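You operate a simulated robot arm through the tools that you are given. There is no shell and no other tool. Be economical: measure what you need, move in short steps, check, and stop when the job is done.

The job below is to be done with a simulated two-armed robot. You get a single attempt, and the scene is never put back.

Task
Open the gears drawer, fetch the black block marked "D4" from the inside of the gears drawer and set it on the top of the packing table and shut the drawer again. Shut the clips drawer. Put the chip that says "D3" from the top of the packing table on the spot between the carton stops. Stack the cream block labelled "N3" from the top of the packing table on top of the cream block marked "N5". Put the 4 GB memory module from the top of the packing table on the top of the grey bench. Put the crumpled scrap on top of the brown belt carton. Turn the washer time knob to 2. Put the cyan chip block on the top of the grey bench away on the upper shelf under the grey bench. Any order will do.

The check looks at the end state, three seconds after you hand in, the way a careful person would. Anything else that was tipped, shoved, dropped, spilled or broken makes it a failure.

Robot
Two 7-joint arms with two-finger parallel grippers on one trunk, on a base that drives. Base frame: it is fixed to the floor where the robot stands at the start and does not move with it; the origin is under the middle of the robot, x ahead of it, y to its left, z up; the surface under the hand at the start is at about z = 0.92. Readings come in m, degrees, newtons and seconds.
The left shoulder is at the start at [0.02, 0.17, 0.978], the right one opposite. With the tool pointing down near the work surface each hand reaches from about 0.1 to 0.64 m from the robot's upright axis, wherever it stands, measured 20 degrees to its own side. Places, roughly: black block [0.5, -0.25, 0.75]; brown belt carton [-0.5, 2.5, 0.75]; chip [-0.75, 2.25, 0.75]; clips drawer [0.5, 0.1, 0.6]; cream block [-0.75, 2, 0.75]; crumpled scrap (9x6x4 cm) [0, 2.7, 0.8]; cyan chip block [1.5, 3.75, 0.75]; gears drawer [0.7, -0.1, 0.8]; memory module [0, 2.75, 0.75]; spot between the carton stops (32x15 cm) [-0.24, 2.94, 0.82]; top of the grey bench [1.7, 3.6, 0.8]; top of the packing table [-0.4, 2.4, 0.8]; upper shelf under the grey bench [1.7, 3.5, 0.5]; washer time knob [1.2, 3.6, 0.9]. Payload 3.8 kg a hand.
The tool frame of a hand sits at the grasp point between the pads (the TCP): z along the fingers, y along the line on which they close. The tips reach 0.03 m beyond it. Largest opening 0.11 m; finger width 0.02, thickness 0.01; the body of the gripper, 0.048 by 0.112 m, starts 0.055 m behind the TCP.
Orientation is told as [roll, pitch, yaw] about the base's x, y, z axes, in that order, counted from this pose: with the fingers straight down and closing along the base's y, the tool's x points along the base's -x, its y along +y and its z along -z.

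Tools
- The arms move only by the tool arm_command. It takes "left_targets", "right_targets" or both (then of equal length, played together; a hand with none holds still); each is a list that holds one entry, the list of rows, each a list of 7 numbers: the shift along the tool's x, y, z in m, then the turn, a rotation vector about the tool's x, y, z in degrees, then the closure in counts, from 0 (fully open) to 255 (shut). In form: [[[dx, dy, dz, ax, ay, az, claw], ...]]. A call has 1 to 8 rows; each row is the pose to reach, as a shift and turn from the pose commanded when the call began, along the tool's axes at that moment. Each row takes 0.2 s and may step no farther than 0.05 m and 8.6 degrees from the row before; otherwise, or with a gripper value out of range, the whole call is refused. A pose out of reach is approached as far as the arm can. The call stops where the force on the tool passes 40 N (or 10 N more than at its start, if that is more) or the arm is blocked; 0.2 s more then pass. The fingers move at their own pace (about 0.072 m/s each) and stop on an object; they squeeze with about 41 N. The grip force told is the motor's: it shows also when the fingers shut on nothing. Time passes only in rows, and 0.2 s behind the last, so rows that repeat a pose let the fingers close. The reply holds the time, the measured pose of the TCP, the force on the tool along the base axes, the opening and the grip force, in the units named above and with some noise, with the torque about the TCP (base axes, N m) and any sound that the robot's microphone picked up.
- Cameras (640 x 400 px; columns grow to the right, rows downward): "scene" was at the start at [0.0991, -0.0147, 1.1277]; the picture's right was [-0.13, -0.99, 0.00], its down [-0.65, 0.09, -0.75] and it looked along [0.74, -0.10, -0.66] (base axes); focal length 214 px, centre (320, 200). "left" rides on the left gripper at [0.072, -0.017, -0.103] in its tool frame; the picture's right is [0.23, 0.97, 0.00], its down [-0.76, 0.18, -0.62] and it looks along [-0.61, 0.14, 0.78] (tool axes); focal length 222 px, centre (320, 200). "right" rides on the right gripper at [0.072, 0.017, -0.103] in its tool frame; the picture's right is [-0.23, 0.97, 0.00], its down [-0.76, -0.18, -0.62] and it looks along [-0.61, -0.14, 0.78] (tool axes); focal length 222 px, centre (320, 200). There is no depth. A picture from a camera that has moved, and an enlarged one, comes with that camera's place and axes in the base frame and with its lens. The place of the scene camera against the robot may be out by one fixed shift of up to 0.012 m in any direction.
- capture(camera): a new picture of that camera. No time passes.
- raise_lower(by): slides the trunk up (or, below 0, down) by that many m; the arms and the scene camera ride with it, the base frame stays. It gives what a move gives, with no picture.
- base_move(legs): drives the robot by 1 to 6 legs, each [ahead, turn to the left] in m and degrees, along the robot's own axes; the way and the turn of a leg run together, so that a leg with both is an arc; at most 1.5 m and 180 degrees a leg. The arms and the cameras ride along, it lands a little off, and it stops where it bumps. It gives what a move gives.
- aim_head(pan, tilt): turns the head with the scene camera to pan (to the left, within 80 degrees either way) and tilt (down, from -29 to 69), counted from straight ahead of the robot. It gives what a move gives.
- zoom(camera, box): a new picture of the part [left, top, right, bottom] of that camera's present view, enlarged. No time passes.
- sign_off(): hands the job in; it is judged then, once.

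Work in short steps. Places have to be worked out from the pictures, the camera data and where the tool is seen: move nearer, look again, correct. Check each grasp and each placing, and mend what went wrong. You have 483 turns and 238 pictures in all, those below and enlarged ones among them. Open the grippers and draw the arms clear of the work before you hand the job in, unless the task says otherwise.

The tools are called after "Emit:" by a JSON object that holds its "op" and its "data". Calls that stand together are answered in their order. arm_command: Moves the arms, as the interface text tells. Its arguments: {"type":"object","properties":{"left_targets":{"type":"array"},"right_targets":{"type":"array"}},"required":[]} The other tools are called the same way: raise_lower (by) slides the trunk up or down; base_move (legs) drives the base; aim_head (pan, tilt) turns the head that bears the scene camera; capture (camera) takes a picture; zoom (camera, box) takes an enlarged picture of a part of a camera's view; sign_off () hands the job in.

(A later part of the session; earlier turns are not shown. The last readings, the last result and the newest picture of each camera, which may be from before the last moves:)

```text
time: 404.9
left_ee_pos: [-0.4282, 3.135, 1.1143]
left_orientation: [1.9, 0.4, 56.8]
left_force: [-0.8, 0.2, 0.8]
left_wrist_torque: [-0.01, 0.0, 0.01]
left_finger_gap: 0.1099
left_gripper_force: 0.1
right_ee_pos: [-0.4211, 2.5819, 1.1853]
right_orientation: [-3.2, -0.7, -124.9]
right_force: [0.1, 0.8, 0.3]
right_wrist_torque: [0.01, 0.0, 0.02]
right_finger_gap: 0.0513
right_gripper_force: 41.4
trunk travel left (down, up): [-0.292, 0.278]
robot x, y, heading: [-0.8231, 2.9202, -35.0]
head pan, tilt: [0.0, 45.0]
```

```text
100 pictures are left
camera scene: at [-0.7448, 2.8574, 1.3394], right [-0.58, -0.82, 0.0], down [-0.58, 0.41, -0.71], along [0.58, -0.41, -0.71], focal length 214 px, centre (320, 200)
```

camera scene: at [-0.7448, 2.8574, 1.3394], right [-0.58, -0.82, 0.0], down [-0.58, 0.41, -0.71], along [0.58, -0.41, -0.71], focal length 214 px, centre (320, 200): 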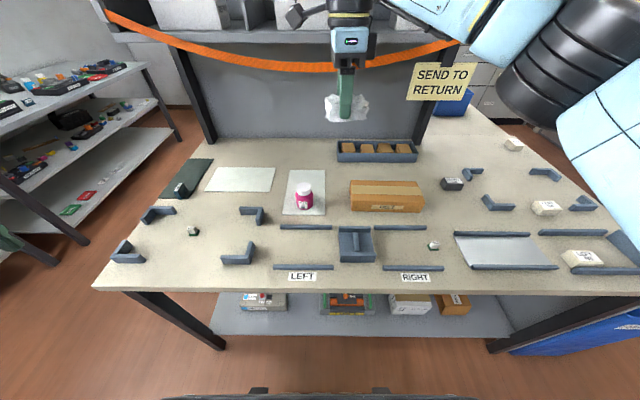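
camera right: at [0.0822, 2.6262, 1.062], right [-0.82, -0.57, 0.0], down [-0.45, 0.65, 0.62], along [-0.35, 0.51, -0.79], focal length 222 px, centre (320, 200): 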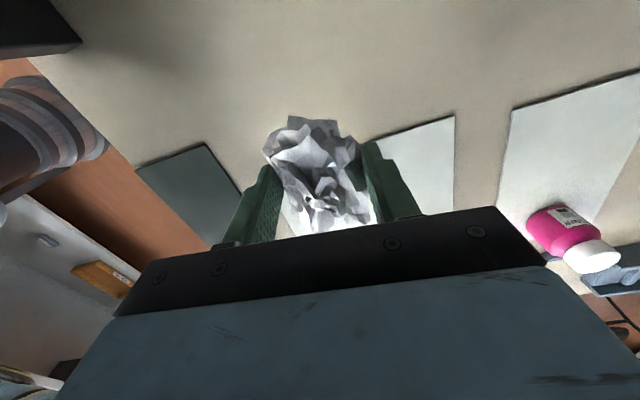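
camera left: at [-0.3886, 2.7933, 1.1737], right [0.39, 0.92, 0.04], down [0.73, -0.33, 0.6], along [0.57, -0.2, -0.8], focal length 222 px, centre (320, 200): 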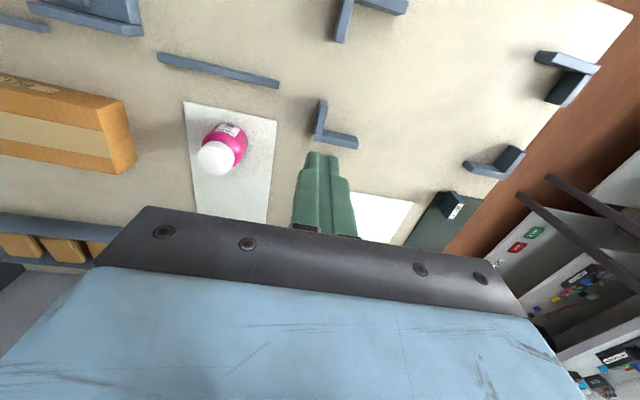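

All table items are in place. I move the scrap over the BELT carton (top centre about (-0.45, 2.386)) and lower partway.

Emit:
{"op": "arm_command", "data": {"right_targets": [[[-0.04, 0.02, 0, -1, 0, 0, 255], [-0.08, 0.04, 0, -2, 0, 0, 255], [-0.12, 0.06, 0, -3, 0, 0, 255], [-0.16, 0.08, 0.01, -3, 0, 0, 255], [-0.177, 0.09, 0.05, -3, 0, 0, 255], [-0.177, 0.09, 0.1, -3, 0, 0, 255], [-0.177, 0.09, 0.15, -3, 0, 0, 255], [-0.177, 0.09, 0.19, -3, 0, 0, 255]]]}}

Emit:
{"op": "capture", "data": {"camera": "right"}}

Emit:
{"op": "capture", "data": {"camera": "scene"}}

```text
time: 406.7
left_ee_pos: [-0.4285, 3.134, 1.1139]
left_orientation: [2.0, 0.3, 56.7]
left_force: [-1.2, -0.5, 0.2]
left_wrist_torque: [-0.01, -0.02, 0.02]
left_finger_gap: 0.11
left_gripper_force: 0.0
right_ee_pos: [-0.461, 2.3921, 0.9921]
right_orientation: [-0.2, -0.7, -124.9]
right_force: [0.2, 0.1, -0.7]
right_wrist_torque: [0.03, 0.02, 0.0]
right_finger_gap: 0.0508
right_gripper_force: 41.3
trunk travel left (down, up): [-0.292, 0.278]
robot x, y, heading: [-0.8212, 2.917, -35.3]
head pan, tilt: [0.0, 45.0]
```

```text
99 pictures are left
camera right: at [-0.4039, 2.4416, 1.0948], right [0.67, -0.74, 0.0], down [-0.57, -0.52, 0.63], along [-0.47, -0.42, -0.77], focal length 222 px, centre (320, 200)
```

right: 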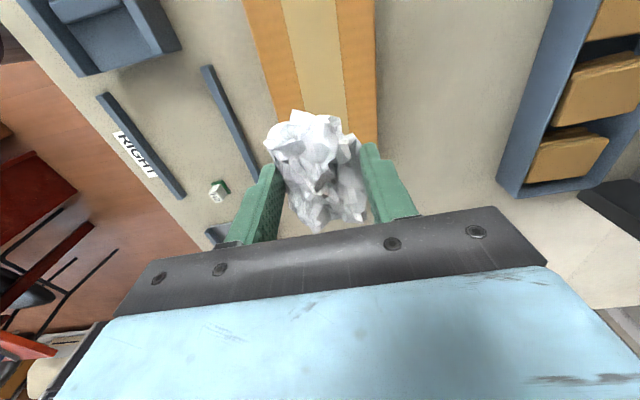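

```text
98 pictures are left
camera scene: at [-0.7447, 2.8569, 1.3393], right [-0.58, -0.82, 0.0], down [-0.58, 0.41, -0.71], along [0.58, -0.41, -0.71], focal length 214 px, centre (320, 200)
```

scene: 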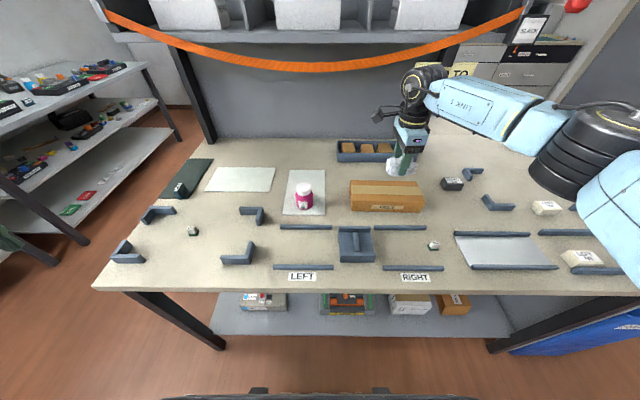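

The hand is over the carton's centre. I lower gently to contact.

Emit:
{"op": "arm_command", "data": {"right_targets": [[[0, 0, 0.03, 0, 0, 0, 255], [0, 0, 0.05, 0, 0, 0, 255], [0, 0, 0.058, 0, 0, 0, 255], [0, 0, 0.063, 0, 0, 0, 255], [0, 0, 0.068, 0, 0, 0, 255]]]}}

Emit:
{"op": "zoom", "data": {"camera": "scene", "box": [320, 120, 480, 220]}}

```text
time: 407.9
left_ee_pos: [-0.4278, 3.1343, 1.1145]
left_orientation: [2.0, 0.4, 56.9]
left_force: [0.0, 1.0, 0.0]
left_wrist_torque: [0.01, 0.03, -0.02]
left_finger_gap: 0.1102
left_gripper_force: 0.1
right_ee_pos: [-0.459, 2.3891, 0.9237]
right_orientation: [-0.2, -0.7, -124.9]
right_force: [-0.9, -0.6, -0.4]
right_wrist_torque: [0.04, -0.02, -0.01]
right_finger_gap: 0.0508
right_gripper_force: 41.4
trunk travel left (down, up): [-0.292, 0.278]
robot x, y, heading: [-0.822, 2.9155, -34.9]
head pan, tilt: [0.0, 45.0]
```

```text
4.00 times, centred on (400, 170) of scene
camera zoom: at [-0.7447, 2.8572, 1.3394], right [-0.58, -0.82, 0.0], down [-0.58, 0.41, -0.71], along [0.58, -0.41, -0.71], focal length 858 px, centre (0, 320)
```

zoom: 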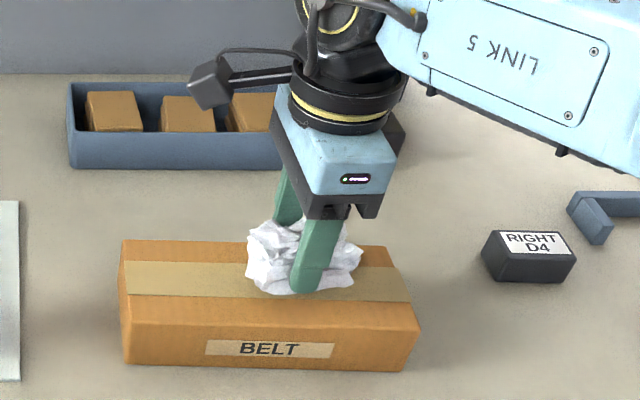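

The scrap is just above the carton top. I lower in 3 mm steps.

Emit:
{"op": "arm_command", "data": {"right_targets": [[[0.005, -0.003, 0.003, 0, 0, 0, 255], [0.01, -0.006, 0.006, 0, 0, 0, 255], [0.01, -0.006, 0.009, 0, 0, 0, 255], [0.01, -0.006, 0.012, 0, 0, 0, 255], [0.01, -0.006, 0.015, 0, 0, 0, 255], [0.01, -0.006, 0.018, 0, 0, 0, 255]]]}}

Emit:
{"op": "zoom", "data": {"camera": "scene", "box": [320, 120, 480, 220]}}

```text
time: 409.3
left_ee_pos: [-0.4287, 3.1356, 1.1136]
left_orientation: [1.8, 0.4, 56.8]
left_force: [-0.4, 0.5, 0.6]
left_wrist_torque: [0.05, 0.0, 0.01]
left_finger_gap: 0.1099
left_gripper_force: 0.2
right_ee_pos: [-0.4592, 2.3998, 0.9072]
right_orientation: [-0.1, -0.7, -124.9]
right_force: [0.4, -0.2, 5.6]
right_wrist_torque: [0.18, 0.09, -0.02]
right_finger_gap: 0.051
right_gripper_force: 41.4
trunk travel left (down, up): [-0.292, 0.278]
robot x, y, heading: [-0.8226, 2.9195, -35.2]
head pan, tilt: [0.0, 45.0]
```

```text
4.00 times, centred on (400, 170) of scene
camera zoom: at [-0.7452, 2.8577, 1.3395], right [-0.58, -0.82, 0.0], down [-0.58, 0.41, -0.71], along [0.58, -0.41, -0.71], focal length 858 px, centre (0, 320)
```

zoom: 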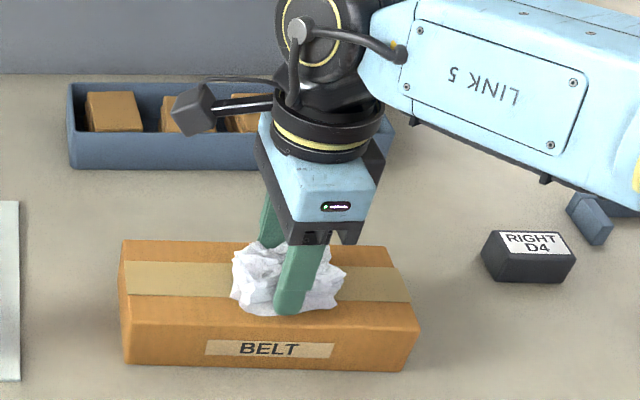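

The scrap rests on the carton top (5.6 N), centred. I open and lift away.

Emit:
{"op": "arm_command", "data": {"right_targets": [[[0, 0, 0, 0, 0, 0, 200], [0, 0, 0, 0, 0, 0, 130], [0, 0, 0, 0, 0, 0, 60], [0, 0, 0, 0, 0, 0, 0], [0, 0, 0, 0, 0, 0, 0], [0, 0, -0.03, 0, 0, 0, 0], [0, 0, -0.07, 0, 0, 0, 0], [0, 0, -0.12, 0, 0, 0, 0]]]}}

Emit:
{"op": "zoom", "data": {"camera": "scene", "box": [320, 120, 480, 220]}}

```text
time: 411.1
left_ee_pos: [-0.4282, 3.1348, 1.1136]
left_orientation: [1.7, 0.3, 56.9]
left_force: [-0.3, 0.6, 0.2]
left_wrist_torque: [0.0, -0.01, -0.01]
left_finger_gap: 0.11
left_gripper_force: 0.0
right_ee_pos: [-0.4595, 2.401, 1.0274]
right_orientation: [-0.1, -0.7, -124.9]
right_force: [-1.2, 0.3, 0.4]
right_wrist_torque: [-0.04, -0.02, 0.0]
right_finger_gap: 0.1101
right_gripper_force: 0.0
trunk travel left (down, up): [-0.292, 0.278]
robot x, y, heading: [-0.8266, 2.9184, -35.3]
head pan, tilt: [0.0, 45.0]
```

```text
4.00 times, centred on (400, 170) of scene
camera zoom: at [-0.745, 2.8578, 1.3394], right [-0.58, -0.82, 0.0], down [-0.58, 0.41, -0.71], along [0.58, -0.41, -0.71], focal length 858 px, centre (0, 320)
```

zoom: 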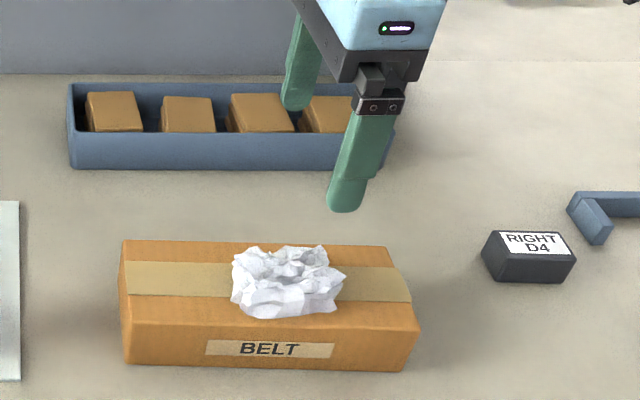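

The scrap sits on the carton. Next N3, at about (-0.897, 2.153): I raise the right hand, back off and shift along the table towards it.

Emit:
{"op": "arm_command", "data": {"right_targets": [[[0, -0.02, -0.04, 0, 0, 0, 0], [0, -0.05, -0.08, 0, 0, 0, 0], [0, -0.08, -0.11, 0, 0, 0, 0]]]}}

Emit:
{"op": "base_move", "data": {"legs": [[-0.12, 0], [0, -89.5], [0.52, 0], [0, 89.5]]}}

Emit:
{"op": "capture", "data": {"camera": "scene"}}

```text
time: 411.9
left_ee_pos: [-0.4289, 3.1347, 1.1133]
left_orientation: [1.8, 0.3, 56.8]
left_force: [0.8, -0.3, -0.7]
left_wrist_torque: [0.0, -0.02, 0.04]
left_finger_gap: 0.11
left_gripper_force: 0.0
right_ee_pos: [-0.5259, 2.4449, 1.1377]
right_orientation: [-0.2, -0.8, -124.8]
right_force: [0.4, 0.1, -0.7]
right_wrist_torque: [-0.01, -0.03, -0.01]
right_finger_gap: 0.1098
right_gripper_force: 0.0
trunk travel left (down, up): [-0.292, 0.278]
robot x, y, heading: [-0.8199, 2.9228, -35.4]
head pan, tilt: [0.0, 45.0]
```

```text
time: 423.5
left_ee_pos: [-0.8311, 2.7927, 1.1132]
left_orientation: [1.8, 0.4, 58.1]
left_force: [-1.3, 0.3, -0.7]
left_wrist_torque: [-0.03, 0.01, 0.01]
left_finger_gap: 0.11
left_gripper_force: 0.0
right_ee_pos: [-0.9114, 2.1029, 1.1372]
right_orientation: [-0.2, -0.7, -123.6]
right_force: [-0.2, 0.2, 0.7]
right_wrist_torque: [0.02, -0.03, -0.02]
right_finger_gap: 0.11
right_gripper_force: 0.0
trunk travel left (down, up): [-0.292, 0.278]
robot x, y, heading: [-1.222, 2.5653, -33.6]
head pan, tilt: [0.0, 45.0]
```

```text
94 pictures are left
camera scene: at [-1.1406, 2.509, 1.3394], right [-0.56, -0.83, 0.0], down [-0.59, 0.39, -0.71], along [0.59, -0.39, -0.71], focal length 214 px, centre (320, 200)
```

scene: 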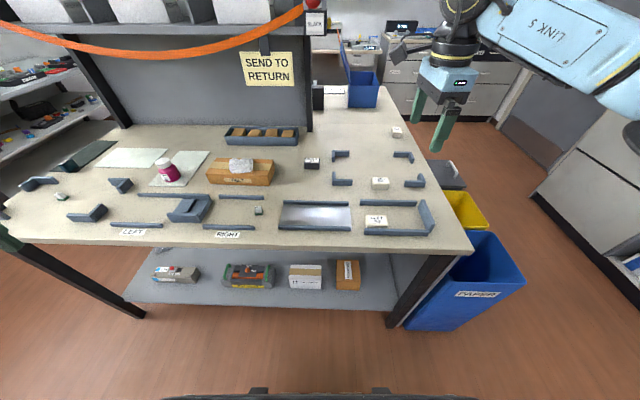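

N3 is at about (-0.893, 2.147). I turn the right hand to close along the lane and move over the block.

Emit:
{"op": "arm_command", "data": {"right_targets": [[[0.006, -0.001, 0.01, 0, 0, -8.3, 0], [0.012, -0.002, 0.02, 0, 0, -16.6, 0], [0.018, -0.003, 0.03, 0, 0, -24.9, 0], [0.024, -0.005, 0.04, 0, 0, -33.2, 0], [0.03, -0.006, 0.05, 0, 0, -41.5, 0], [0.036, -0.007, 0.06, 0, 0, -49.8, 0], [0.041, -0.008, 0.07, 0, 0, -58.1, 0], [0.0467, -0.009, 0.08, 0, 0, -66.4, 0]]]}}

Emit:
{"op": "arm_command", "data": {"right_targets": [[[0, 0, 0.01, 0, 0, -8.3, 0], [0, 0, 0.02, 0, 0, -16.6, 0], [0, 0, 0.03, 0, 0, -23.6, 0]]]}}

Emit:
{"op": "capture", "data": {"camera": "right"}}

```text
time: 425.3
left_ee_pos: [-0.831, 2.7922, 1.1141]
left_orientation: [1.9, 0.4, 58.1]
left_force: [-0.3, 0.6, -0.3]
left_wrist_torque: [0.01, 0.01, -0.01]
left_finger_gap: 0.1102
left_gripper_force: 0.1
right_ee_pos: [-0.8926, 2.1455, 1.0558]
right_orientation: [-0.7, 0.0, -57.0]
right_force: [-0.3, 0.0, -0.1]
right_wrist_torque: [0.0, 0.01, -0.01]
right_finger_gap: 0.1101
right_gripper_force: 0.1
trunk travel left (down, up): [-0.292, 0.278]
robot x, y, heading: [-1.2201, 2.5677, -34.1]
head pan, tilt: [0.0, 45.0]
```

```text
time: 426.1
left_ee_pos: [-0.829, 2.7931, 1.1141]
left_orientation: [1.8, 0.3, 58.1]
left_force: [0.2, 1.5, -0.1]
left_wrist_torque: [-0.03, 0.01, 0.0]
left_finger_gap: 0.1102
left_gripper_force: 0.1
right_ee_pos: [-0.8931, 2.1443, 1.0258]
right_orientation: [-0.7, 0.2, -33.5]
right_force: [0.7, 0.4, -0.3]
right_wrist_torque: [0.02, -0.03, 0.02]
right_finger_gap: 0.1101
right_gripper_force: 0.1
trunk travel left (down, up): [-0.292, 0.278]
robot x, y, heading: [-1.2206, 2.5724, -34.0]
head pan, tilt: [0.0, 45.0]
```

```text
93 pictures are left
camera right: at [-0.9423, 2.1986, 1.1292], right [0.73, 0.69, -0.01], down [0.54, -0.56, 0.62], along [0.42, -0.46, -0.78], focal length 222 px, centre (320, 200)
```

right: 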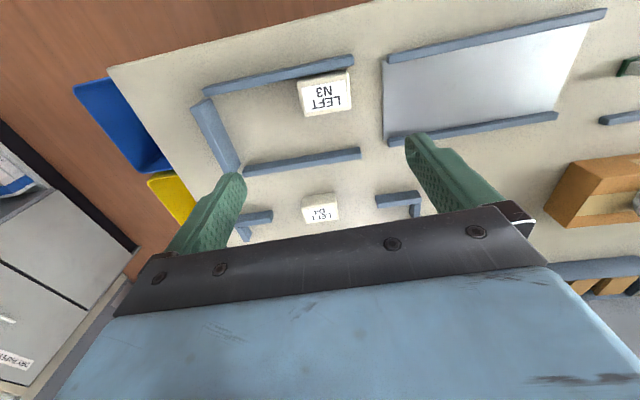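

N3 is right under the hand, about 6 cm long. I descend partway, check, then grip.

Emit:
{"op": "arm_command", "data": {"right_targets": [[[0.002, 0.002, 0.05, 0.5, 0, 0, 40], [0.005, 0.003, 0.1, 0.7, 0, 0, 40], [0.005, 0.003, 0.13, 0.7, 0, 0, 40]]]}}

Emit:
{"op": "capture", "data": {"camera": "right"}}

```text
time: 426.9
left_ee_pos: [-0.8325, 2.7924, 1.1147]
left_orientation: [2.0, 0.3, 58.1]
left_force: [0.3, 0.0, 0.7]
left_wrist_torque: [0.01, 0.02, 0.0]
left_finger_gap: 0.1101
left_gripper_force: 0.0
right_ee_pos: [-0.8974, 2.1475, 0.8961]
right_orientation: [-1.3, 0.1, -33.5]
right_force: [-0.8, 0.1, -0.1]
right_wrist_torque: [0.01, -0.02, 0.03]
right_finger_gap: 0.0925
right_gripper_force: 0.1
trunk travel left (down, up): [-0.292, 0.278]
robot x, y, heading: [-1.2208, 2.5699, -33.9]
head pan, tilt: [0.0, 45.0]
```

```text
92 pictures are left
camera right: at [-0.9453, 2.2043, 0.9994], right [0.73, 0.69, -0.03], down [0.55, -0.56, 0.62], along [0.41, -0.47, -0.78], focal length 222 px, centre (320, 200)
```

right: 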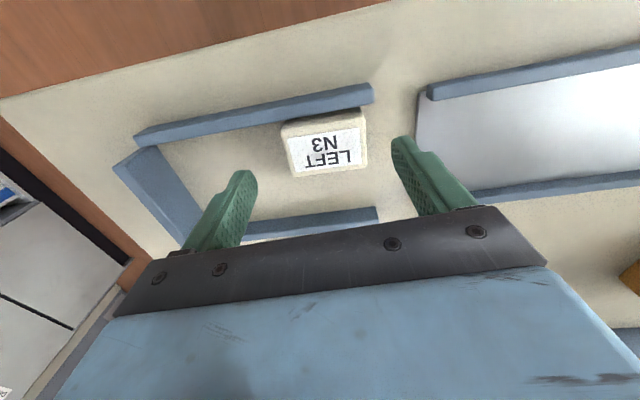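

Aligned within millimetres. I lower the last 4 cm, grip, and lift slowly.

Emit:
{"op": "arm_command", "data": {"right_targets": [[[0.003, 0.004, 0.02, -1, 0, 0, 40], [0.003, 0.005, 0.04, -1.3, 0, 0, 40], [0.003, 0.005, 0.04, -1.3, 0, 0, 120], [0.003, 0.005, 0.04, -1.3, 0, 0, 255], [0.003, 0.005, 0.04, -1.3, 0, 0, 255], [0.003, 0.005, 0.04, -1.3, 0, 0, 255], [0.003, 0.005, 0.034, -1.3, 0, 0, 255], [0.003, 0.005, 0.026, -1.3, 0, 0, 255]]]}}

Emit:
{"op": "arm_command", "data": {"right_targets": [[[0, 0, -0.01, 0, 0, 0, 255], [0, 0, -0.025, 0, 0, 0, 255], [0, 0, -0.045, 0, 0, 0, 255], [0, 0, -0.07, 0, 0, 0, 255], [0, 0, -0.1, 0, 0, 0, 255], [0, 0, -0.13, 0, 0, 0, 255], [0, 0, -0.16, 0, 0, 0, 255], [0.03, 0, -0.19, 0, 0, 0, 255]]]}}

Emit:
{"op": "capture", "data": {"camera": "right"}}

```text
time: 428.7
left_ee_pos: [-0.8305, 2.7932, 1.1141]
left_orientation: [2.0, 0.3, 58.0]
left_force: [0.1, -0.2, -0.2]
left_wrist_torque: [0.0, 0.01, -0.01]
left_finger_gap: 0.1099
left_gripper_force: 0.2
right_ee_pos: [-0.8997, 2.1542, 0.8693]
right_orientation: [-0.1, 0.3, -33.5]
right_force: [0.8, 1.1, -0.5]
right_wrist_torque: [0.0, -0.03, -0.04]
right_finger_gap: 0.0594
right_gripper_force: 41.4
trunk travel left (down, up): [-0.292, 0.278]
robot x, y, heading: [-1.2206, 2.5679, -33.9]
head pan, tilt: [0.0, 45.0]
```

```text
time: 430.5
left_ee_pos: [-0.8313, 2.7938, 1.114]
left_orientation: [1.8, 0.3, 58.1]
left_force: [0.2, -0.1, -0.3]
left_wrist_torque: [0.0, -0.03, -0.02]
left_finger_gap: 0.1101
left_gripper_force: 0.0
right_ee_pos: [-0.9221, 2.1727, 1.058]
right_orientation: [-0.1, 0.2, -33.6]
right_force: [-0.1, 0.1, -0.3]
right_wrist_torque: [0.0, 0.01, 0.01]
right_finger_gap: 0.0592
right_gripper_force: 40.6
trunk travel left (down, up): [-0.292, 0.278]
robot x, y, heading: [-1.2178, 2.5698, -33.8]
head pan, tilt: [0.0, 45.0]
```

```text
91 pictures are left
camera right: at [-0.9714, 2.2269, 1.164], right [0.73, 0.69, 0.0], down [0.54, -0.57, 0.62], along [0.42, -0.45, -0.78], focal length 222 px, centre (320, 200)
```

right: 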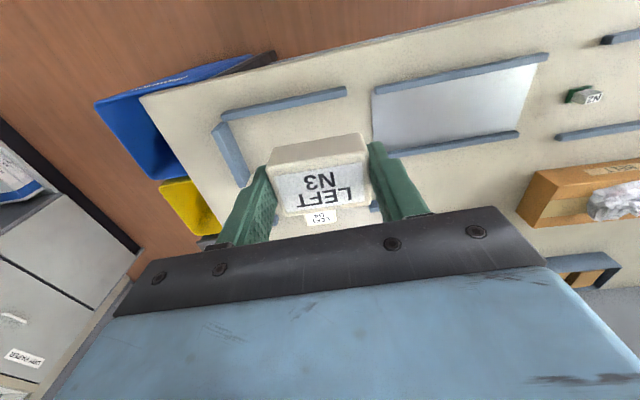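

N3 is held. N5 must be reached from the other end of the table, right of the bins, so I drive round in two stages.

Emit:
{"op": "base_move", "data": {"legs": [[-0.15, 0], [0, -77.7], [0.97, 0], [0, 58.9], [1.07, 0]]}}

Emit:
{"op": "base_move", "data": {"legs": [[0, 69.8], [0.56, 0], [0, 88]]}}

Emit:
{"op": "aim_head", "data": {"pan": 0, "tilt": 40}}

Emit:
{"op": "capture", "data": {"camera": "scene"}}

```text
time: 447.6
left_ee_pos: [-0.6078, 0.9729, 1.1135]
left_orientation: [1.9, 0.3, 38.2]
left_force: [0.0, -0.4, -1.3]
left_wrist_torque: [0.02, 0.0, 0.0]
left_finger_gap: 0.1097
left_gripper_force: 0.0
right_ee_pos: [-0.9033, 0.4204, 1.0583]
right_orientation: [-0.1, 0.2, -53.5]
right_force: [0.2, -0.7, -0.6]
right_wrist_torque: [0.01, 0.01, 0.01]
right_finger_gap: 0.0587
right_gripper_force: 41.3
trunk travel left (down, up): [-0.292, 0.278]
robot x, y, heading: [-1.0518, 0.8968, -53.7]
head pan, tilt: [0.0, 45.0]
```

```text
time: 456.3
left_ee_pos: [-0.8825, 1.3551, 1.1116]
left_orientation: [1.7, 0.7, 167.6]
left_force: [-1.5, 1.3, -0.2]
left_wrist_torque: [-0.02, -0.05, -0.02]
left_finger_gap: 0.11
left_gripper_force: 0.1
right_ee_pos: [-0.2651, 1.4763, 1.0597]
right_orientation: [-0.5, 0.4, 75.4]
right_force: [-1.0, 0.0, -0.1]
right_wrist_torque: [-0.06, -0.09, -0.03]
right_finger_gap: 0.0585
right_gripper_force: 41.2
trunk travel left (down, up): [-0.292, 0.278]
robot x, y, heading: [-0.5056, 1.0503, 74.8]
head pan, tilt: [0.0, 45.0]
stopped in leg 3: the robot was blocked; the commanded pose is now the measured one
```

```text
time: 457.0
left_ee_pos: [-0.8751, 1.352, 1.1155]
left_orientation: [1.7, 0.2, 167.5]
left_force: [0.4, 0.4, 0.3]
left_wrist_torque: [0.0, 0.0, -0.01]
left_finger_gap: 0.11
left_gripper_force: 0.2
right_ee_pos: [-0.2562, 1.471, 1.0592]
right_orientation: [-0.2, 0.3, 75.3]
right_force: [0.3, -0.5, -0.2]
right_wrist_torque: [0.01, -0.01, -0.02]
right_finger_gap: 0.0585
right_gripper_force: 40.7
trunk travel left (down, up): [-0.292, 0.278]
robot x, y, heading: [-0.5048, 1.0488, 74.2]
head pan, tilt: [0.0, 40.0]
```

```text
90 pictures are left
camera scene: at [-0.4815, 1.1474, 1.3466], right [0.96, -0.27, 0.0], down [-0.17, -0.62, -0.77], along [0.2, 0.74, -0.64], focal length 214 px, centre (320, 200)
```

scene: 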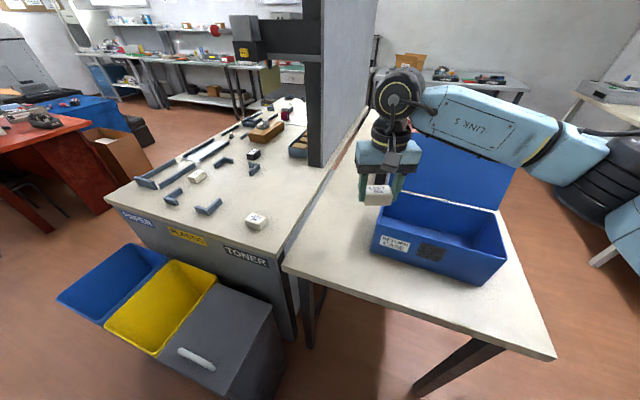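

The base was blocked while turning. I look down around the base to see what is close.

Emit:
{"op": "aim_head", "data": {"pan": 35, "tilt": 65}}

Emit:
{"op": "capture", "data": {"camera": "scene"}}

Emit:
{"op": "aim_head", "data": {"pan": -35, "tilt": 60}}

Emit:
{"op": "capture", "data": {"camera": "scene"}}

```text
time: 458.0
left_ee_pos: [-0.875, 1.3519, 1.115]
left_orientation: [1.7, 0.2, 167.4]
left_force: [-0.9, 0.9, -0.1]
left_wrist_torque: [0.01, 0.0, 0.03]
left_finger_gap: 0.1101
left_gripper_force: 0.1
right_ee_pos: [-0.2571, 1.4722, 1.0598]
right_orientation: [-0.3, 0.3, 75.2]
right_force: [-0.2, -0.1, -0.9]
right_wrist_torque: [-0.01, 0.01, 0.02]
right_finger_gap: 0.0585
right_gripper_force: 40.6
trunk travel left (down, up): [-0.292, 0.278]
robot x, y, heading: [-0.5048, 1.048, 74.4]
head pan, tilt: [35.0, 65.0]
```

```text
89 pictures are left
camera scene: at [-0.5256, 1.1231, 1.3144], right [0.94, 0.33, 0.0], down [0.3, -0.85, -0.42], along [-0.14, 0.4, -0.91], focal length 214 px, centre (320, 200)
```

scene: 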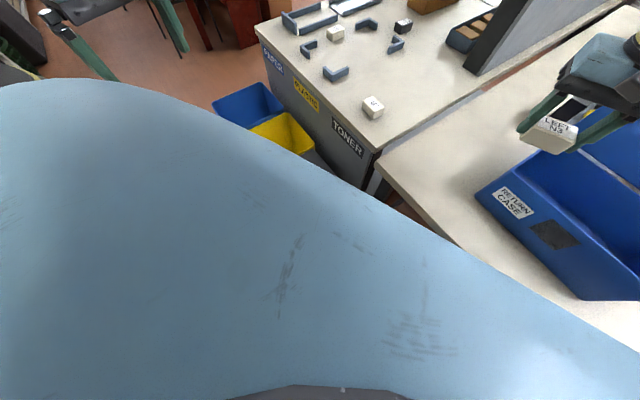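

```text
time: 459.4
left_ee_pos: [-0.876, 1.3529, 1.1154]
left_orientation: [1.8, 0.1, 167.5]
left_force: [0.9, 0.5, -0.6]
left_wrist_torque: [0.03, 0.0, -0.02]
left_finger_gap: 0.1097
left_gripper_force: 0.0
right_ee_pos: [-0.257, 1.4715, 1.0583]
right_orientation: [-0.2, 0.4, 75.3]
right_force: [0.7, 0.2, 0.0]
right_wrist_torque: [0.01, 0.01, 0.0]
right_finger_gap: 0.0586
right_gripper_force: 40.7
trunk travel left (down, up): [-0.292, 0.278]
robot x, y, heading: [-0.5074, 1.047, 74.4]
head pan, tilt: [-35.0, 60.0]
```

```text
88 pictures are left
camera scene: at [-0.4539, 1.1083, 1.3199], right [0.64, -0.77, 0.0], down [-0.67, -0.55, -0.5], along [0.39, 0.32, -0.87], focal length 214 px, centre (320, 200)
```

scene: 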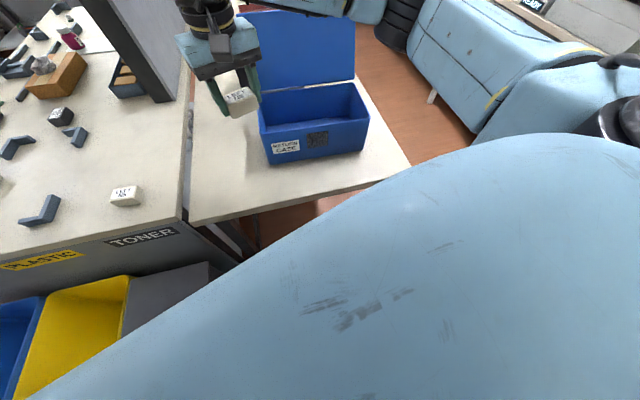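

The right forearm is level with the blue case's open lid, which is likely what blocked the turn. I turn back a little, raise the trunk, and turn again.

Emit:
{"op": "base_move", "data": {"legs": [[0, -6]]}}

Emit:
{"op": "raise_lower", "data": {"by": 0.2}}

Emit:
{"op": "base_move", "data": {"legs": [[0, 36]]}}

Emit:
{"op": "aim_head", "data": {"pan": -5, "tilt": 45}}

Emit:
{"op": "capture", "data": {"camera": "scene"}}

```text
time: 460.5
left_ee_pos: [-0.8473, 1.3849, 1.1153]
left_orientation: [1.5, 0.2, 161.9]
left_force: [0.0, -0.2, 0.2]
left_wrist_torque: [-0.02, -0.01, -0.02]
left_finger_gap: 0.11
left_gripper_force: 0.1
right_ee_pos: [-0.2197, 1.4433, 1.0595]
right_orientation: [-0.3, 0.3, 69.8]
right_force: [-0.1, -0.1, 0.0]
right_wrist_torque: [-0.02, 0.0, 0.01]
right_finger_gap: 0.0586
right_gripper_force: 41.3
trunk travel left (down, up): [-0.292, 0.278]
robot x, y, heading: [-0.509, 1.0445, 69.2]
head pan, tilt: [-35.0, 60.0]
stopped in leg 1: the robot was blocked; the commanded pose is now the measured one
```

```text
time: 462.6
left_ee_pos: [-0.8468, 1.3848, 1.3148]
left_orientation: [1.8, 0.2, 161.8]
left_force: [0.3, 0.2, -0.3]
left_wrist_torque: [-0.04, -0.03, -0.02]
left_finger_gap: 0.1099
left_gripper_force: 0.1
right_ee_pos: [-0.2197, 1.4442, 1.2579]
right_orientation: [-0.2, 0.3, 69.7]
right_force: [0.6, -0.8, -0.1]
right_wrist_torque: [0.02, 0.01, 0.03]
right_finger_gap: 0.0586
right_gripper_force: 41.0
trunk travel left (down, up): [-0.492, 0.078]
robot x, y, heading: [-0.5098, 1.0432, 69.1]
head pan, tilt: [-35.0, 60.0]
```

```text
time: 464.7
left_ee_pos: [-0.9801, 1.1215, 1.3151]
left_orientation: [1.6, 0.2, -162.2]
left_force: [0.4, 0.5, -0.5]
left_wrist_torque: [0.02, 0.0, 0.01]
left_finger_gap: 0.1102
left_gripper_force: 0.0
right_ee_pos: [-0.5064, 1.5373, 1.2584]
right_orientation: [-0.2, 0.3, 105.6]
right_force: [-0.3, 0.2, 0.3]
right_wrist_torque: [-0.04, 0.0, 0.01]
right_finger_gap: 0.0588
right_gripper_force: 40.8
trunk travel left (down, up): [-0.492, 0.078]
robot x, y, heading: [-0.5084, 1.043, 104.8]
head pan, tilt: [-35.0, 60.0]
```

```text
time: 465.7
left_ee_pos: [-0.9803, 1.1223, 1.3158]
left_orientation: [1.8, 0.2, -162.3]
left_force: [0.7, -0.2, 0.4]
left_wrist_torque: [-0.01, -0.03, -0.01]
left_finger_gap: 0.1102
left_gripper_force: 0.0
right_ee_pos: [-0.5052, 1.5381, 1.2589]
right_orientation: [-0.2, 0.2, 105.5]
right_force: [-0.2, 1.2, -0.1]
right_wrist_torque: [-0.02, -0.02, 0.01]
right_finger_gap: 0.0588
right_gripper_force: 41.0
trunk travel left (down, up): [-0.492, 0.078]
robot x, y, heading: [-0.5066, 1.0459, 104.9]
head pan, tilt: [-5.0, 45.0]
```

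```text
87 pictures are left
camera scene: at [-0.5326, 1.1441, 1.5393], right [0.99, 0.17, 0.0], down [0.12, -0.7, -0.71], along [-0.12, 0.7, -0.71], focal length 214 px, centre (320, 200)
```

scene: 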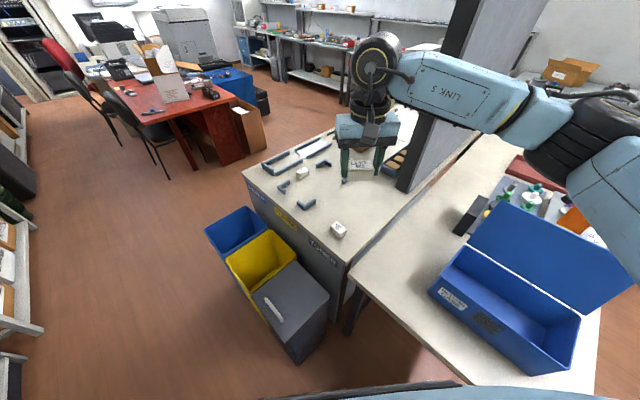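

The turn is free now. I check whether the blue case was disturbed by zooming on it.

Emit:
{"op": "zoom", "data": {"camera": "scene", "box": [330, 180, 640, 400]}}

```text
1.82 times, centred on (485, 290) of scene
camera zoom: at [-0.5326, 1.1441, 1.5393], right [0.99, 0.17, 0.0], down [0.12, -0.7, -0.71], along [-0.12, 0.7, -0.71], focal length 390 px, centre (20, 36)
```

zoom: 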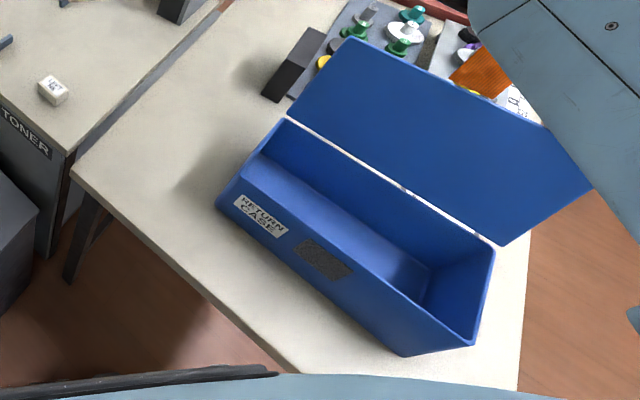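

The blue case hasn't moved. To reach N5 (about (-0.55, 1.672)) with the right hand clear of the case's lid, I'll stand a little further right and forward and face about 120°. I raise the trunk a bit more and move.

Emit:
{"op": "raise_lower", "data": {"by": 0.07}}

Emit:
{"op": "base_move", "data": {"legs": [[0, -71.5], [0.115, 0], [0, 86.5]]}}

Emit:
{"op": "capture", "data": {"camera": "scene"}}

```text
time: 466.8
left_ee_pos: [-0.9788, 1.1225, 1.3856]
left_orientation: [1.8, 0.2, -162.2]
left_force: [0.0, 0.4, 0.2]
left_wrist_torque: [-0.02, 0.01, -0.01]
left_finger_gap: 0.1098
left_gripper_force: 0.0
right_ee_pos: [-0.506, 1.5373, 1.3289]
right_orientation: [-0.2, 0.4, 105.5]
right_force: [0.4, 0.8, -0.5]
right_wrist_torque: [0.02, 0.01, -0.01]
right_finger_gap: 0.0586
right_gripper_force: 41.2
trunk travel left (down, up): [-0.562, 0.008]
robot x, y, heading: [-0.5083, 1.0474, 104.8]
head pan, tilt: [-5.0, 45.0]
```

```text
time: 474.8
left_ee_pos: [-0.8871, 1.0437, 1.3855]
left_orientation: [1.8, 0.1, -144.9]
left_force: [0.1, -0.4, 0.4]
left_wrist_torque: [0.05, 0.0, 0.02]
left_finger_gap: 0.11
left_gripper_force: 0.0
right_ee_pos: [-0.5573, 1.581, 1.3282]
right_orientation: [-0.2, 0.3, 122.9]
right_force: [0.2, 0.4, 0.0]
right_wrist_torque: [-0.02, 0.0, 0.0]
right_finger_gap: 0.0587
right_gripper_force: 41.3
trunk travel left (down, up): [-0.562, 0.008]
robot x, y, heading: [-0.4167, 1.1131, 122.3]
head pan, tilt: [-5.0, 45.0]
```

```text
85 pictures are left
camera scene: at [-0.4669, 1.1996, 1.6094], right [0.89, 0.46, 0.0], down [0.32, -0.63, -0.71], along [-0.32, 0.63, -0.71], focal length 214 px, centre (320, 200)
```

scene: 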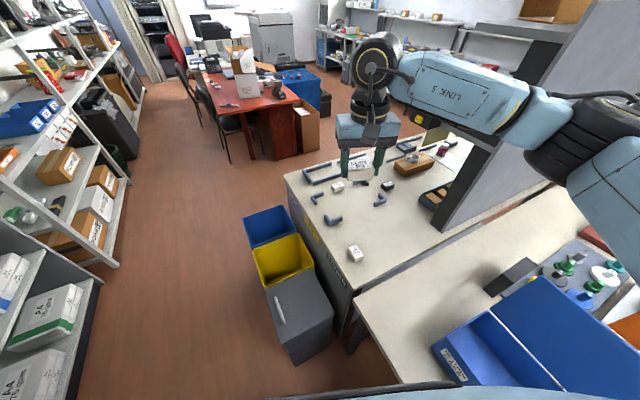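

Good stance: N5 is now 0.54 m ahead and 0.18 m to the right. I lower the trunk and look with the right wrist camera.

Emit:
{"op": "raise_lower", "data": {"by": -0.3}}

Emit:
{"op": "capture", "data": {"camera": "right"}}

Emit:
{"op": "capture", "data": {"camera": "scene"}}

```text
time: 477.8
left_ee_pos: [-0.8855, 1.0434, 1.0851]
left_orientation: [1.6, 0.2, -144.9]
left_force: [0.1, -0.6, 0.6]
left_wrist_torque: [-0.01, 0.02, 0.0]
left_finger_gap: 0.1101
left_gripper_force: 0.0
right_ee_pos: [-0.557, 1.5827, 1.0292]
right_orientation: [-0.3, 0.3, 122.9]
right_force: [-0.4, 0.2, -0.1]
right_wrist_torque: [0.0, -0.01, 0.02]
right_finger_gap: 0.0584
right_gripper_force: 41.0
trunk travel left (down, up): [-0.262, 0.308]
robot x, y, heading: [-0.407, 1.114, 122.0]
head pan, tilt: [-5.0, 45.0]
```

```text
84 pictures are left
camera right: at [-0.5328, 1.5118, 1.1327], right [-0.94, -0.34, 0.0], down [-0.27, 0.74, 0.62], along [-0.21, 0.58, -0.78], focal length 222 px, centre (320, 200)
```

right: 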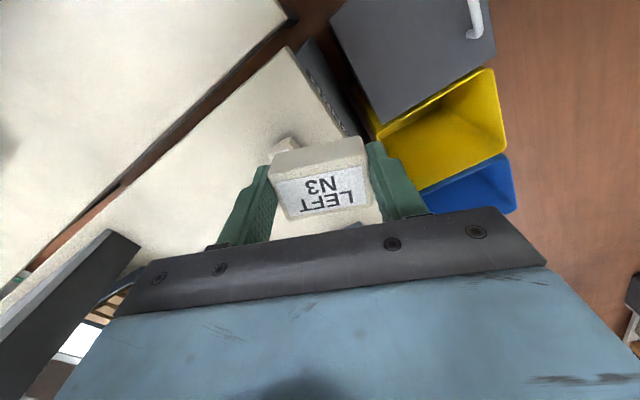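

```text
83 pictures are left
camera scene: at [-0.4668, 1.1996, 1.3094], right [0.89, 0.46, 0.0], down [0.32, -0.63, -0.71], along [-0.32, 0.63, -0.71], focal length 214 px, centre (320, 200)
```

scene: 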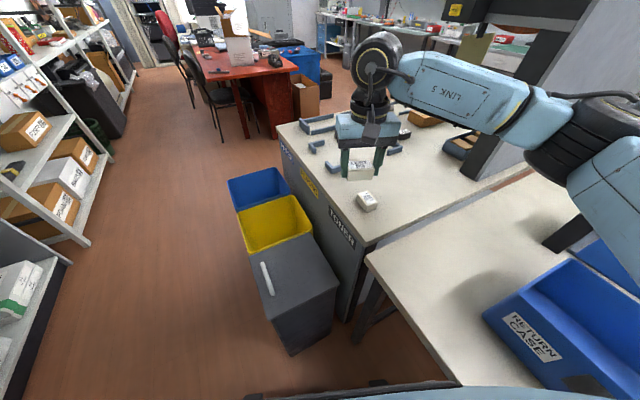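

I zoom on N5 to get its position and orientation.

Emit:
{"op": "zoom", "data": {"camera": "scene", "box": [326, 135, 416, 225]}}

```text
4.44 times, centred on (371, 180) of scene
camera zoom: at [-0.4668, 1.1996, 1.3094], right [0.89, 0.46, 0.0], down [0.32, -0.63, -0.71], along [-0.32, 0.63, -0.71], focal length 953 px, centre (93, 289)
```

zoom: 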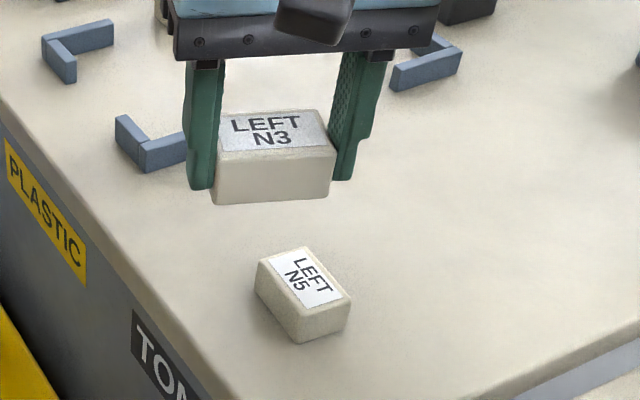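

N5's long axis lies at heading about 143°, centre near (-0.54, 1.672). I rotate the hand 69.6° so N3 will align with it, and look again.

Emit:
{"op": "arm_command", "data": {"right_targets": [[[0, 0, 0, 0, 0, 8.5, 255], [0, 0, 0, 0, 0, 17, 255], [0, 0, 0, 0, 0, 25.5, 255], [0, 0, 0, 0, 0, 34, 255], [0, 0, 0, 0, 0, 42.5, 255], [0, 0, 0, 0, 0, 51, 255], [0, 0, 0, 0, 0, 59.5, 255], [0, 0, 0, 0, 0, 68, 255]]]}}

Emit:
{"op": "capture", "data": {"camera": "right"}}

```text
time: 479.6
left_ee_pos: [-0.8856, 1.0421, 1.0858]
left_orientation: [1.7, 0.2, -144.8]
left_force: [-0.3, 0.0, 0.8]
left_wrist_torque: [-0.01, 0.01, 0.0]
left_finger_gap: 0.1101
left_gripper_force: 0.1
right_ee_pos: [-0.5581, 1.5819, 1.0282]
right_orientation: [-0.4, -0.1, 54.7]
right_force: [0.2, 0.5, -0.6]
right_wrist_torque: [-0.02, -0.03, 0.02]
right_finger_gap: 0.0585
right_gripper_force: 40.8
trunk travel left (down, up): [-0.262, 0.308]
robot x, y, heading: [-0.4107, 1.111, 122.5]
head pan, tilt: [-5.0, 45.0]
```

```text
81 pictures are left
camera right: at [-0.6137, 1.5326, 1.1323], right [-0.66, 0.75, -0.01], down [0.58, 0.52, 0.63], along [0.47, 0.41, -0.78], focal length 222 px, centre (320, 200)
```

right: 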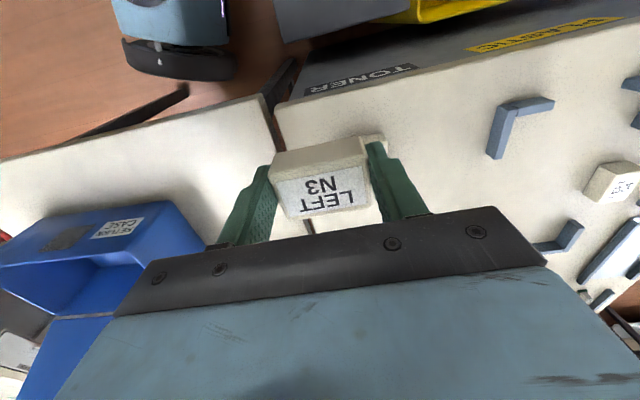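

N3 hides N5 from this camera. I move the hand past N5 so that it comes into view on the camera's side.

Emit:
{"op": "arm_command", "data": {"right_targets": [[[-0.04, 0.009, 0, 0, 0, 0.5, 255], [-0.08, 0.018, 0, 0, 0, 1, 255], [-0.12, 0.027, 0, 0, 0, 1.3, 255], [-0.16, 0.036, 0, 0, 0, 1.3, 255]]]}}

Emit:
{"op": "capture", "data": {"camera": "right"}}

```text
time: 480.6
left_ee_pos: [-0.8867, 1.0448, 1.0847]
left_orientation: [1.7, 0.2, -145.0]
left_force: [0.1, -1.0, 1.2]
left_wrist_torque: [0.01, -0.03, -0.01]
left_finger_gap: 0.1099
left_gripper_force: 0.0
right_ee_pos: [-0.4956, 1.7337, 1.0297]
right_orientation: [-0.4, -0.2, 53.7]
right_force: [-0.4, 0.4, -0.7]
right_wrist_torque: [-0.02, 0.0, 0.01]
right_finger_gap: 0.0588
right_gripper_force: 41.5
trunk travel left (down, up): [-0.262, 0.308]
robot x, y, heading: [-0.4163, 1.1145, 122.3]
head pan, tilt: [-5.0, 45.0]
```

```text
80 pictures are left
camera right: at [-0.5523, 1.6844, 1.1331], right [-0.65, 0.76, -0.01], down [0.59, 0.51, 0.63], along [0.48, 0.4, -0.78], focal length 222 px, centre (320, 200)
```

right: 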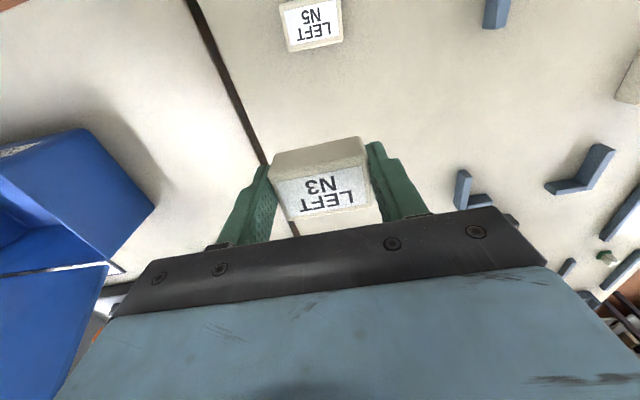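

N5 is visible and aligned with N3. I zoom to measure its centre.

Emit:
{"op": "zoom", "data": {"camera": "right", "box": [260, 0, 370, 70]}}

```text
5.71 times, centred on (315, 35) of right
camera zoom: at [-0.5523, 1.6844, 1.1331], right [-0.65, 0.76, -0.01], down [0.59, 0.51, 0.63], along [0.48, 0.4, -0.78], focal length 1269 px, centre (349, 1143)
```

zoom: 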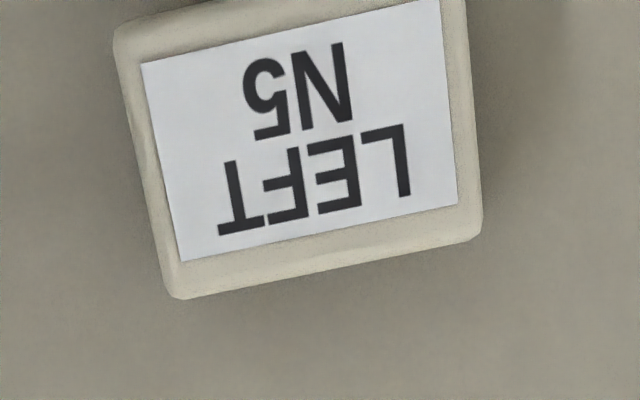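

N5's centre is (-0.545, 1.677). I move N3 over it and lower to about 1.5 cm above, then check.

Emit:
{"op": "arm_command", "data": {"right_targets": [[[0.025, 0.002, 0, 0, 0, 0, 255], [0.05, 0.004, 0.01, 0, 0, 0, 255], [0.075, 0.0056, 0.03, 0, 0, 0, 255], [0.075, 0.0056, 0.07, 0, 0, 0, 255], [0.075, 0.0056, 0.1, 0, 0, 0, 255], [0.075, 0.0056, 0.12, 0, 0, 0, 255]]]}}

Emit:
{"op": "zoom", "data": {"camera": "scene", "box": [316, 135, 416, 225]}}

Emit:
{"op": "capture", "data": {"camera": "right"}}

```text
time: 482.0
left_ee_pos: [-0.8855, 1.0446, 1.0854]
left_orientation: [1.7, 0.2, -144.9]
left_force: [-0.6, -0.1, 1.4]
left_wrist_torque: [-0.01, -0.01, 0.02]
left_finger_gap: 0.11
left_gripper_force: 0.0
right_ee_pos: [-0.545, 1.674, 0.907]
right_orientation: [-0.4, -0.2, 53.5]
right_force: [-0.7, 0.2, 0.3]
right_wrist_torque: [0.02, 0.01, 0.0]
right_finger_gap: 0.0585
right_gripper_force: 40.3
trunk travel left (down, up): [-0.262, 0.308]
robot x, y, heading: [-0.414, 1.1112, 122.2]
head pan, tilt: [-5.0, 45.0]
```

```text
4.44 times, centred on (366, 180) of scene
camera zoom: at [-0.4668, 1.1999, 1.3094], right [0.89, 0.46, 0.0], down [0.32, -0.63, -0.71], along [-0.32, 0.63, -0.71], focal length 953 px, centre (116, 289)
```

zoom: 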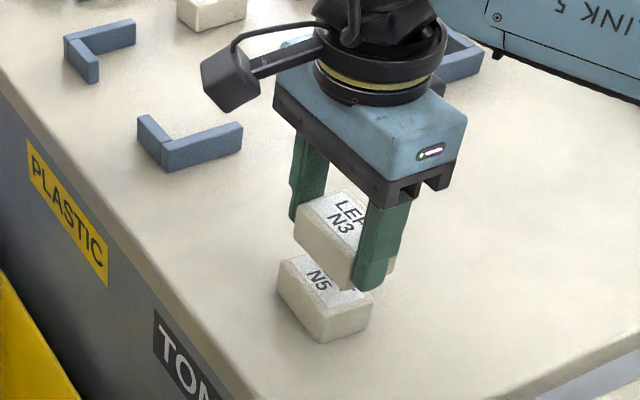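

```text
77 pictures are left
camera right: at [-0.6013, 1.626, 1.0114], right [-0.65, 0.76, -0.01], down [0.59, 0.51, 0.63], along [0.48, 0.4, -0.78], focal length 222 px, centre (320, 200)
```

right: 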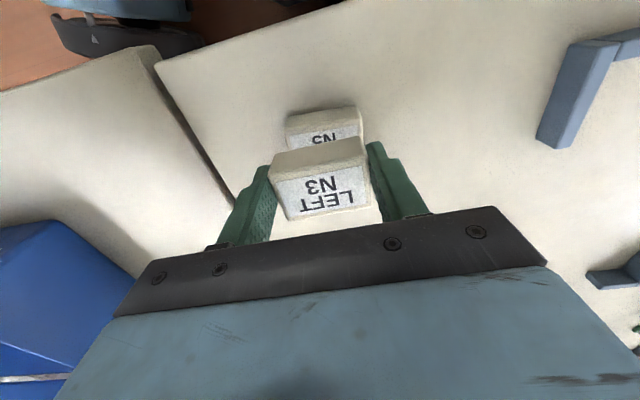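

The side view suggests N3 sits about 1 cm off. I zoom the wrist view for a precise comparison.

Emit:
{"op": "zoom", "data": {"camera": "right", "box": [250, 90, 400, 230]}}

Emit:
{"op": "zoom", "data": {"camera": "scene", "box": [370, 172, 412, 214]}}

```text
2.86 times, centred on (325, 160) of right
camera zoom: at [-0.6013, 1.626, 1.0114], right [-0.65, 0.76, -0.01], down [0.59, 0.51, 0.63], along [0.48, 0.4, -0.78], focal length 635 px, centre (306, 314)
```

zoom: 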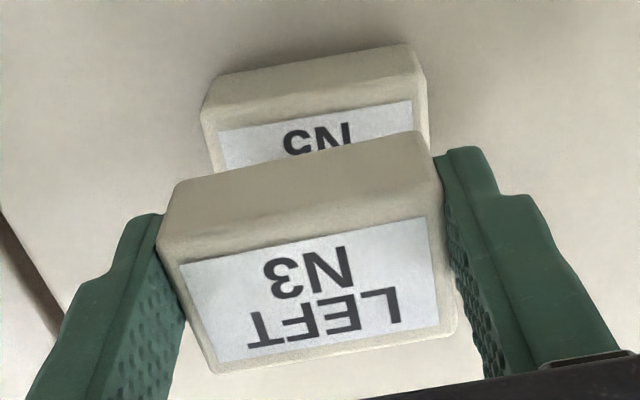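

```text
9.52 times, centred on (391, 193) of scene
camera zoom: at [-0.4668, 1.1999, 1.3094], right [0.89, 0.46, 0.0], down [0.32, -0.63, -0.71], along [-0.32, 0.63, -0.71], focal length 2043 px, centre (-356, 267)
```

zoom: 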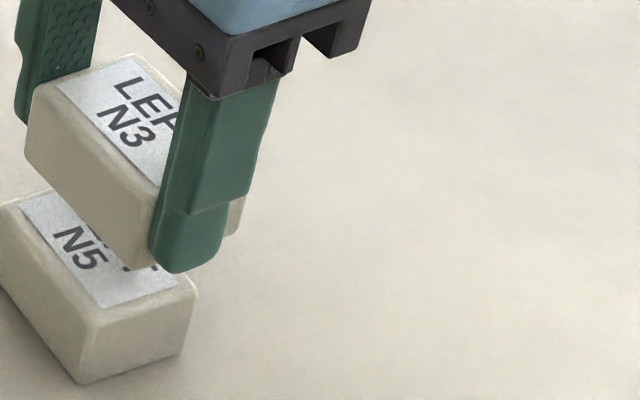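

With proper heights both cameras agree: N3 needs only about 3.5 mm along each axis. I correct and lower gently to contact.

Emit:
{"op": "arm_command", "data": {"right_targets": [[[0.0035, 0.0035, 0, 0, 0, 0, 255], [0.0035, 0.0035, 0.005, 0, 0, 0, 255], [0.0035, 0.0035, 0.008, 0, 0, 0, 255], [0.0035, 0.0035, 0.01, 0, 0, 0, 255], [0.0035, 0.0035, 0.012, 0, 0, 0, 255], [0.0035, 0.0035, 0.014, 0, 0, 0, 255]]]}}

Emit:
{"op": "zoom", "data": {"camera": "scene", "box": [350, 160, 410, 220]}}

```text
time: 483.4
left_ee_pos: [-0.8877, 1.0435, 1.0858]
left_orientation: [1.7, 0.2, -144.9]
left_force: [-0.9, 0.6, -0.9]
left_wrist_torque: [-0.01, -0.02, 0.01]
left_finger_gap: 0.1099
left_gripper_force: 0.1
right_ee_pos: [-0.5473, 1.6763, 0.8935]
right_orientation: [-0.4, -0.1, 53.6]
right_force: [-0.3, 0.1, -0.6]
right_wrist_torque: [0.0, 0.02, -0.02]
right_finger_gap: 0.0587
right_gripper_force: 41.2
trunk travel left (down, up): [-0.262, 0.308]
robot x, y, heading: [-0.4142, 1.1117, 122.2]
head pan, tilt: [-5.0, 45.0]
```

```text
6.67 times, centred on (380, 190) of scene
camera zoom: at [-0.4669, 1.1997, 1.3094], right [0.89, 0.46, 0.0], down [0.32, -0.63, -0.71], along [-0.32, 0.63, -0.71], focal length 1430 px, centre (-80, 267)
```

zoom: 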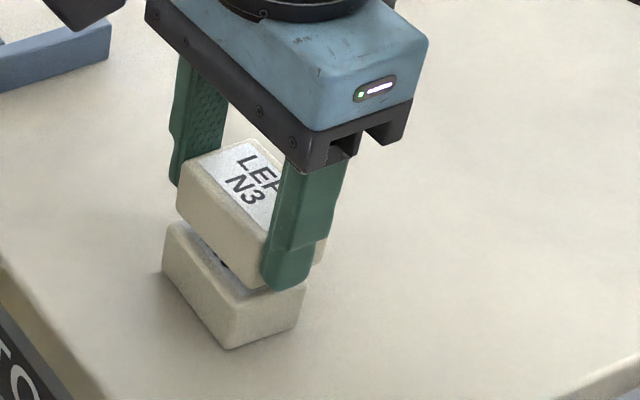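

Not touching yet, and N3 still appears about 6 mm to the right; I shift it by that and continue down in 2 mm steps.

Emit:
{"op": "arm_command", "data": {"right_targets": [[[0.0035, 0, 0, 0, 0, 0, 255], [0.007, 0, 0, 0, 0, 0, 255], [0.007, 0, 0.002, 0, 0, 0, 255], [0.007, 0, 0.004, 0, 0, 0, 255], [0.007, 0, 0.006, 0, 0, 0, 255]]]}}

Emit:
{"op": "zoom", "data": {"camera": "scene", "box": [350, 160, 410, 220]}}

```text
time: 484.6
left_ee_pos: [-0.8872, 1.044, 1.0846]
left_orientation: [1.8, 0.2, -144.9]
left_force: [-0.6, 0.6, 0.6]
left_wrist_torque: [-0.02, -0.03, 0.02]
left_finger_gap: 0.11
left_gripper_force: 0.0
right_ee_pos: [-0.5536, 1.6692, 0.8879]
right_orientation: [-0.4, -0.2, 53.7]
right_force: [0.5, -0.5, -0.6]
right_wrist_torque: [-0.02, -0.01, 0.03]
right_finger_gap: 0.0588
right_gripper_force: 41.2
trunk travel left (down, up): [-0.262, 0.308]
robot x, y, heading: [-0.4132, 1.1162, 122.3]
head pan, tilt: [-5.0, 45.0]
```

```text
6.67 times, centred on (380, 190) of scene
camera zoom: at [-0.4668, 1.1997, 1.3094], right [0.89, 0.46, 0.0], down [0.32, -0.63, -0.71], along [-0.32, 0.63, -0.71], focal length 1430 px, centre (-80, 267)
```

zoom: 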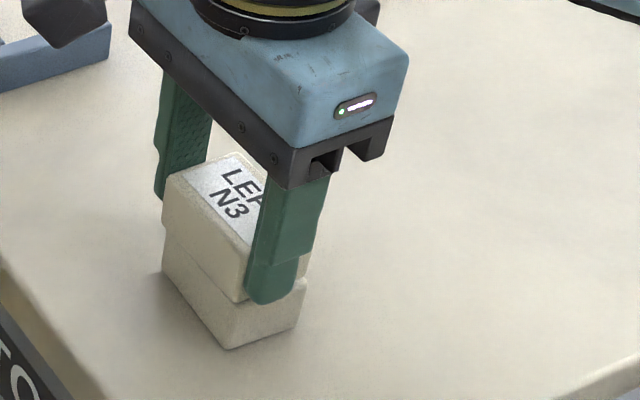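

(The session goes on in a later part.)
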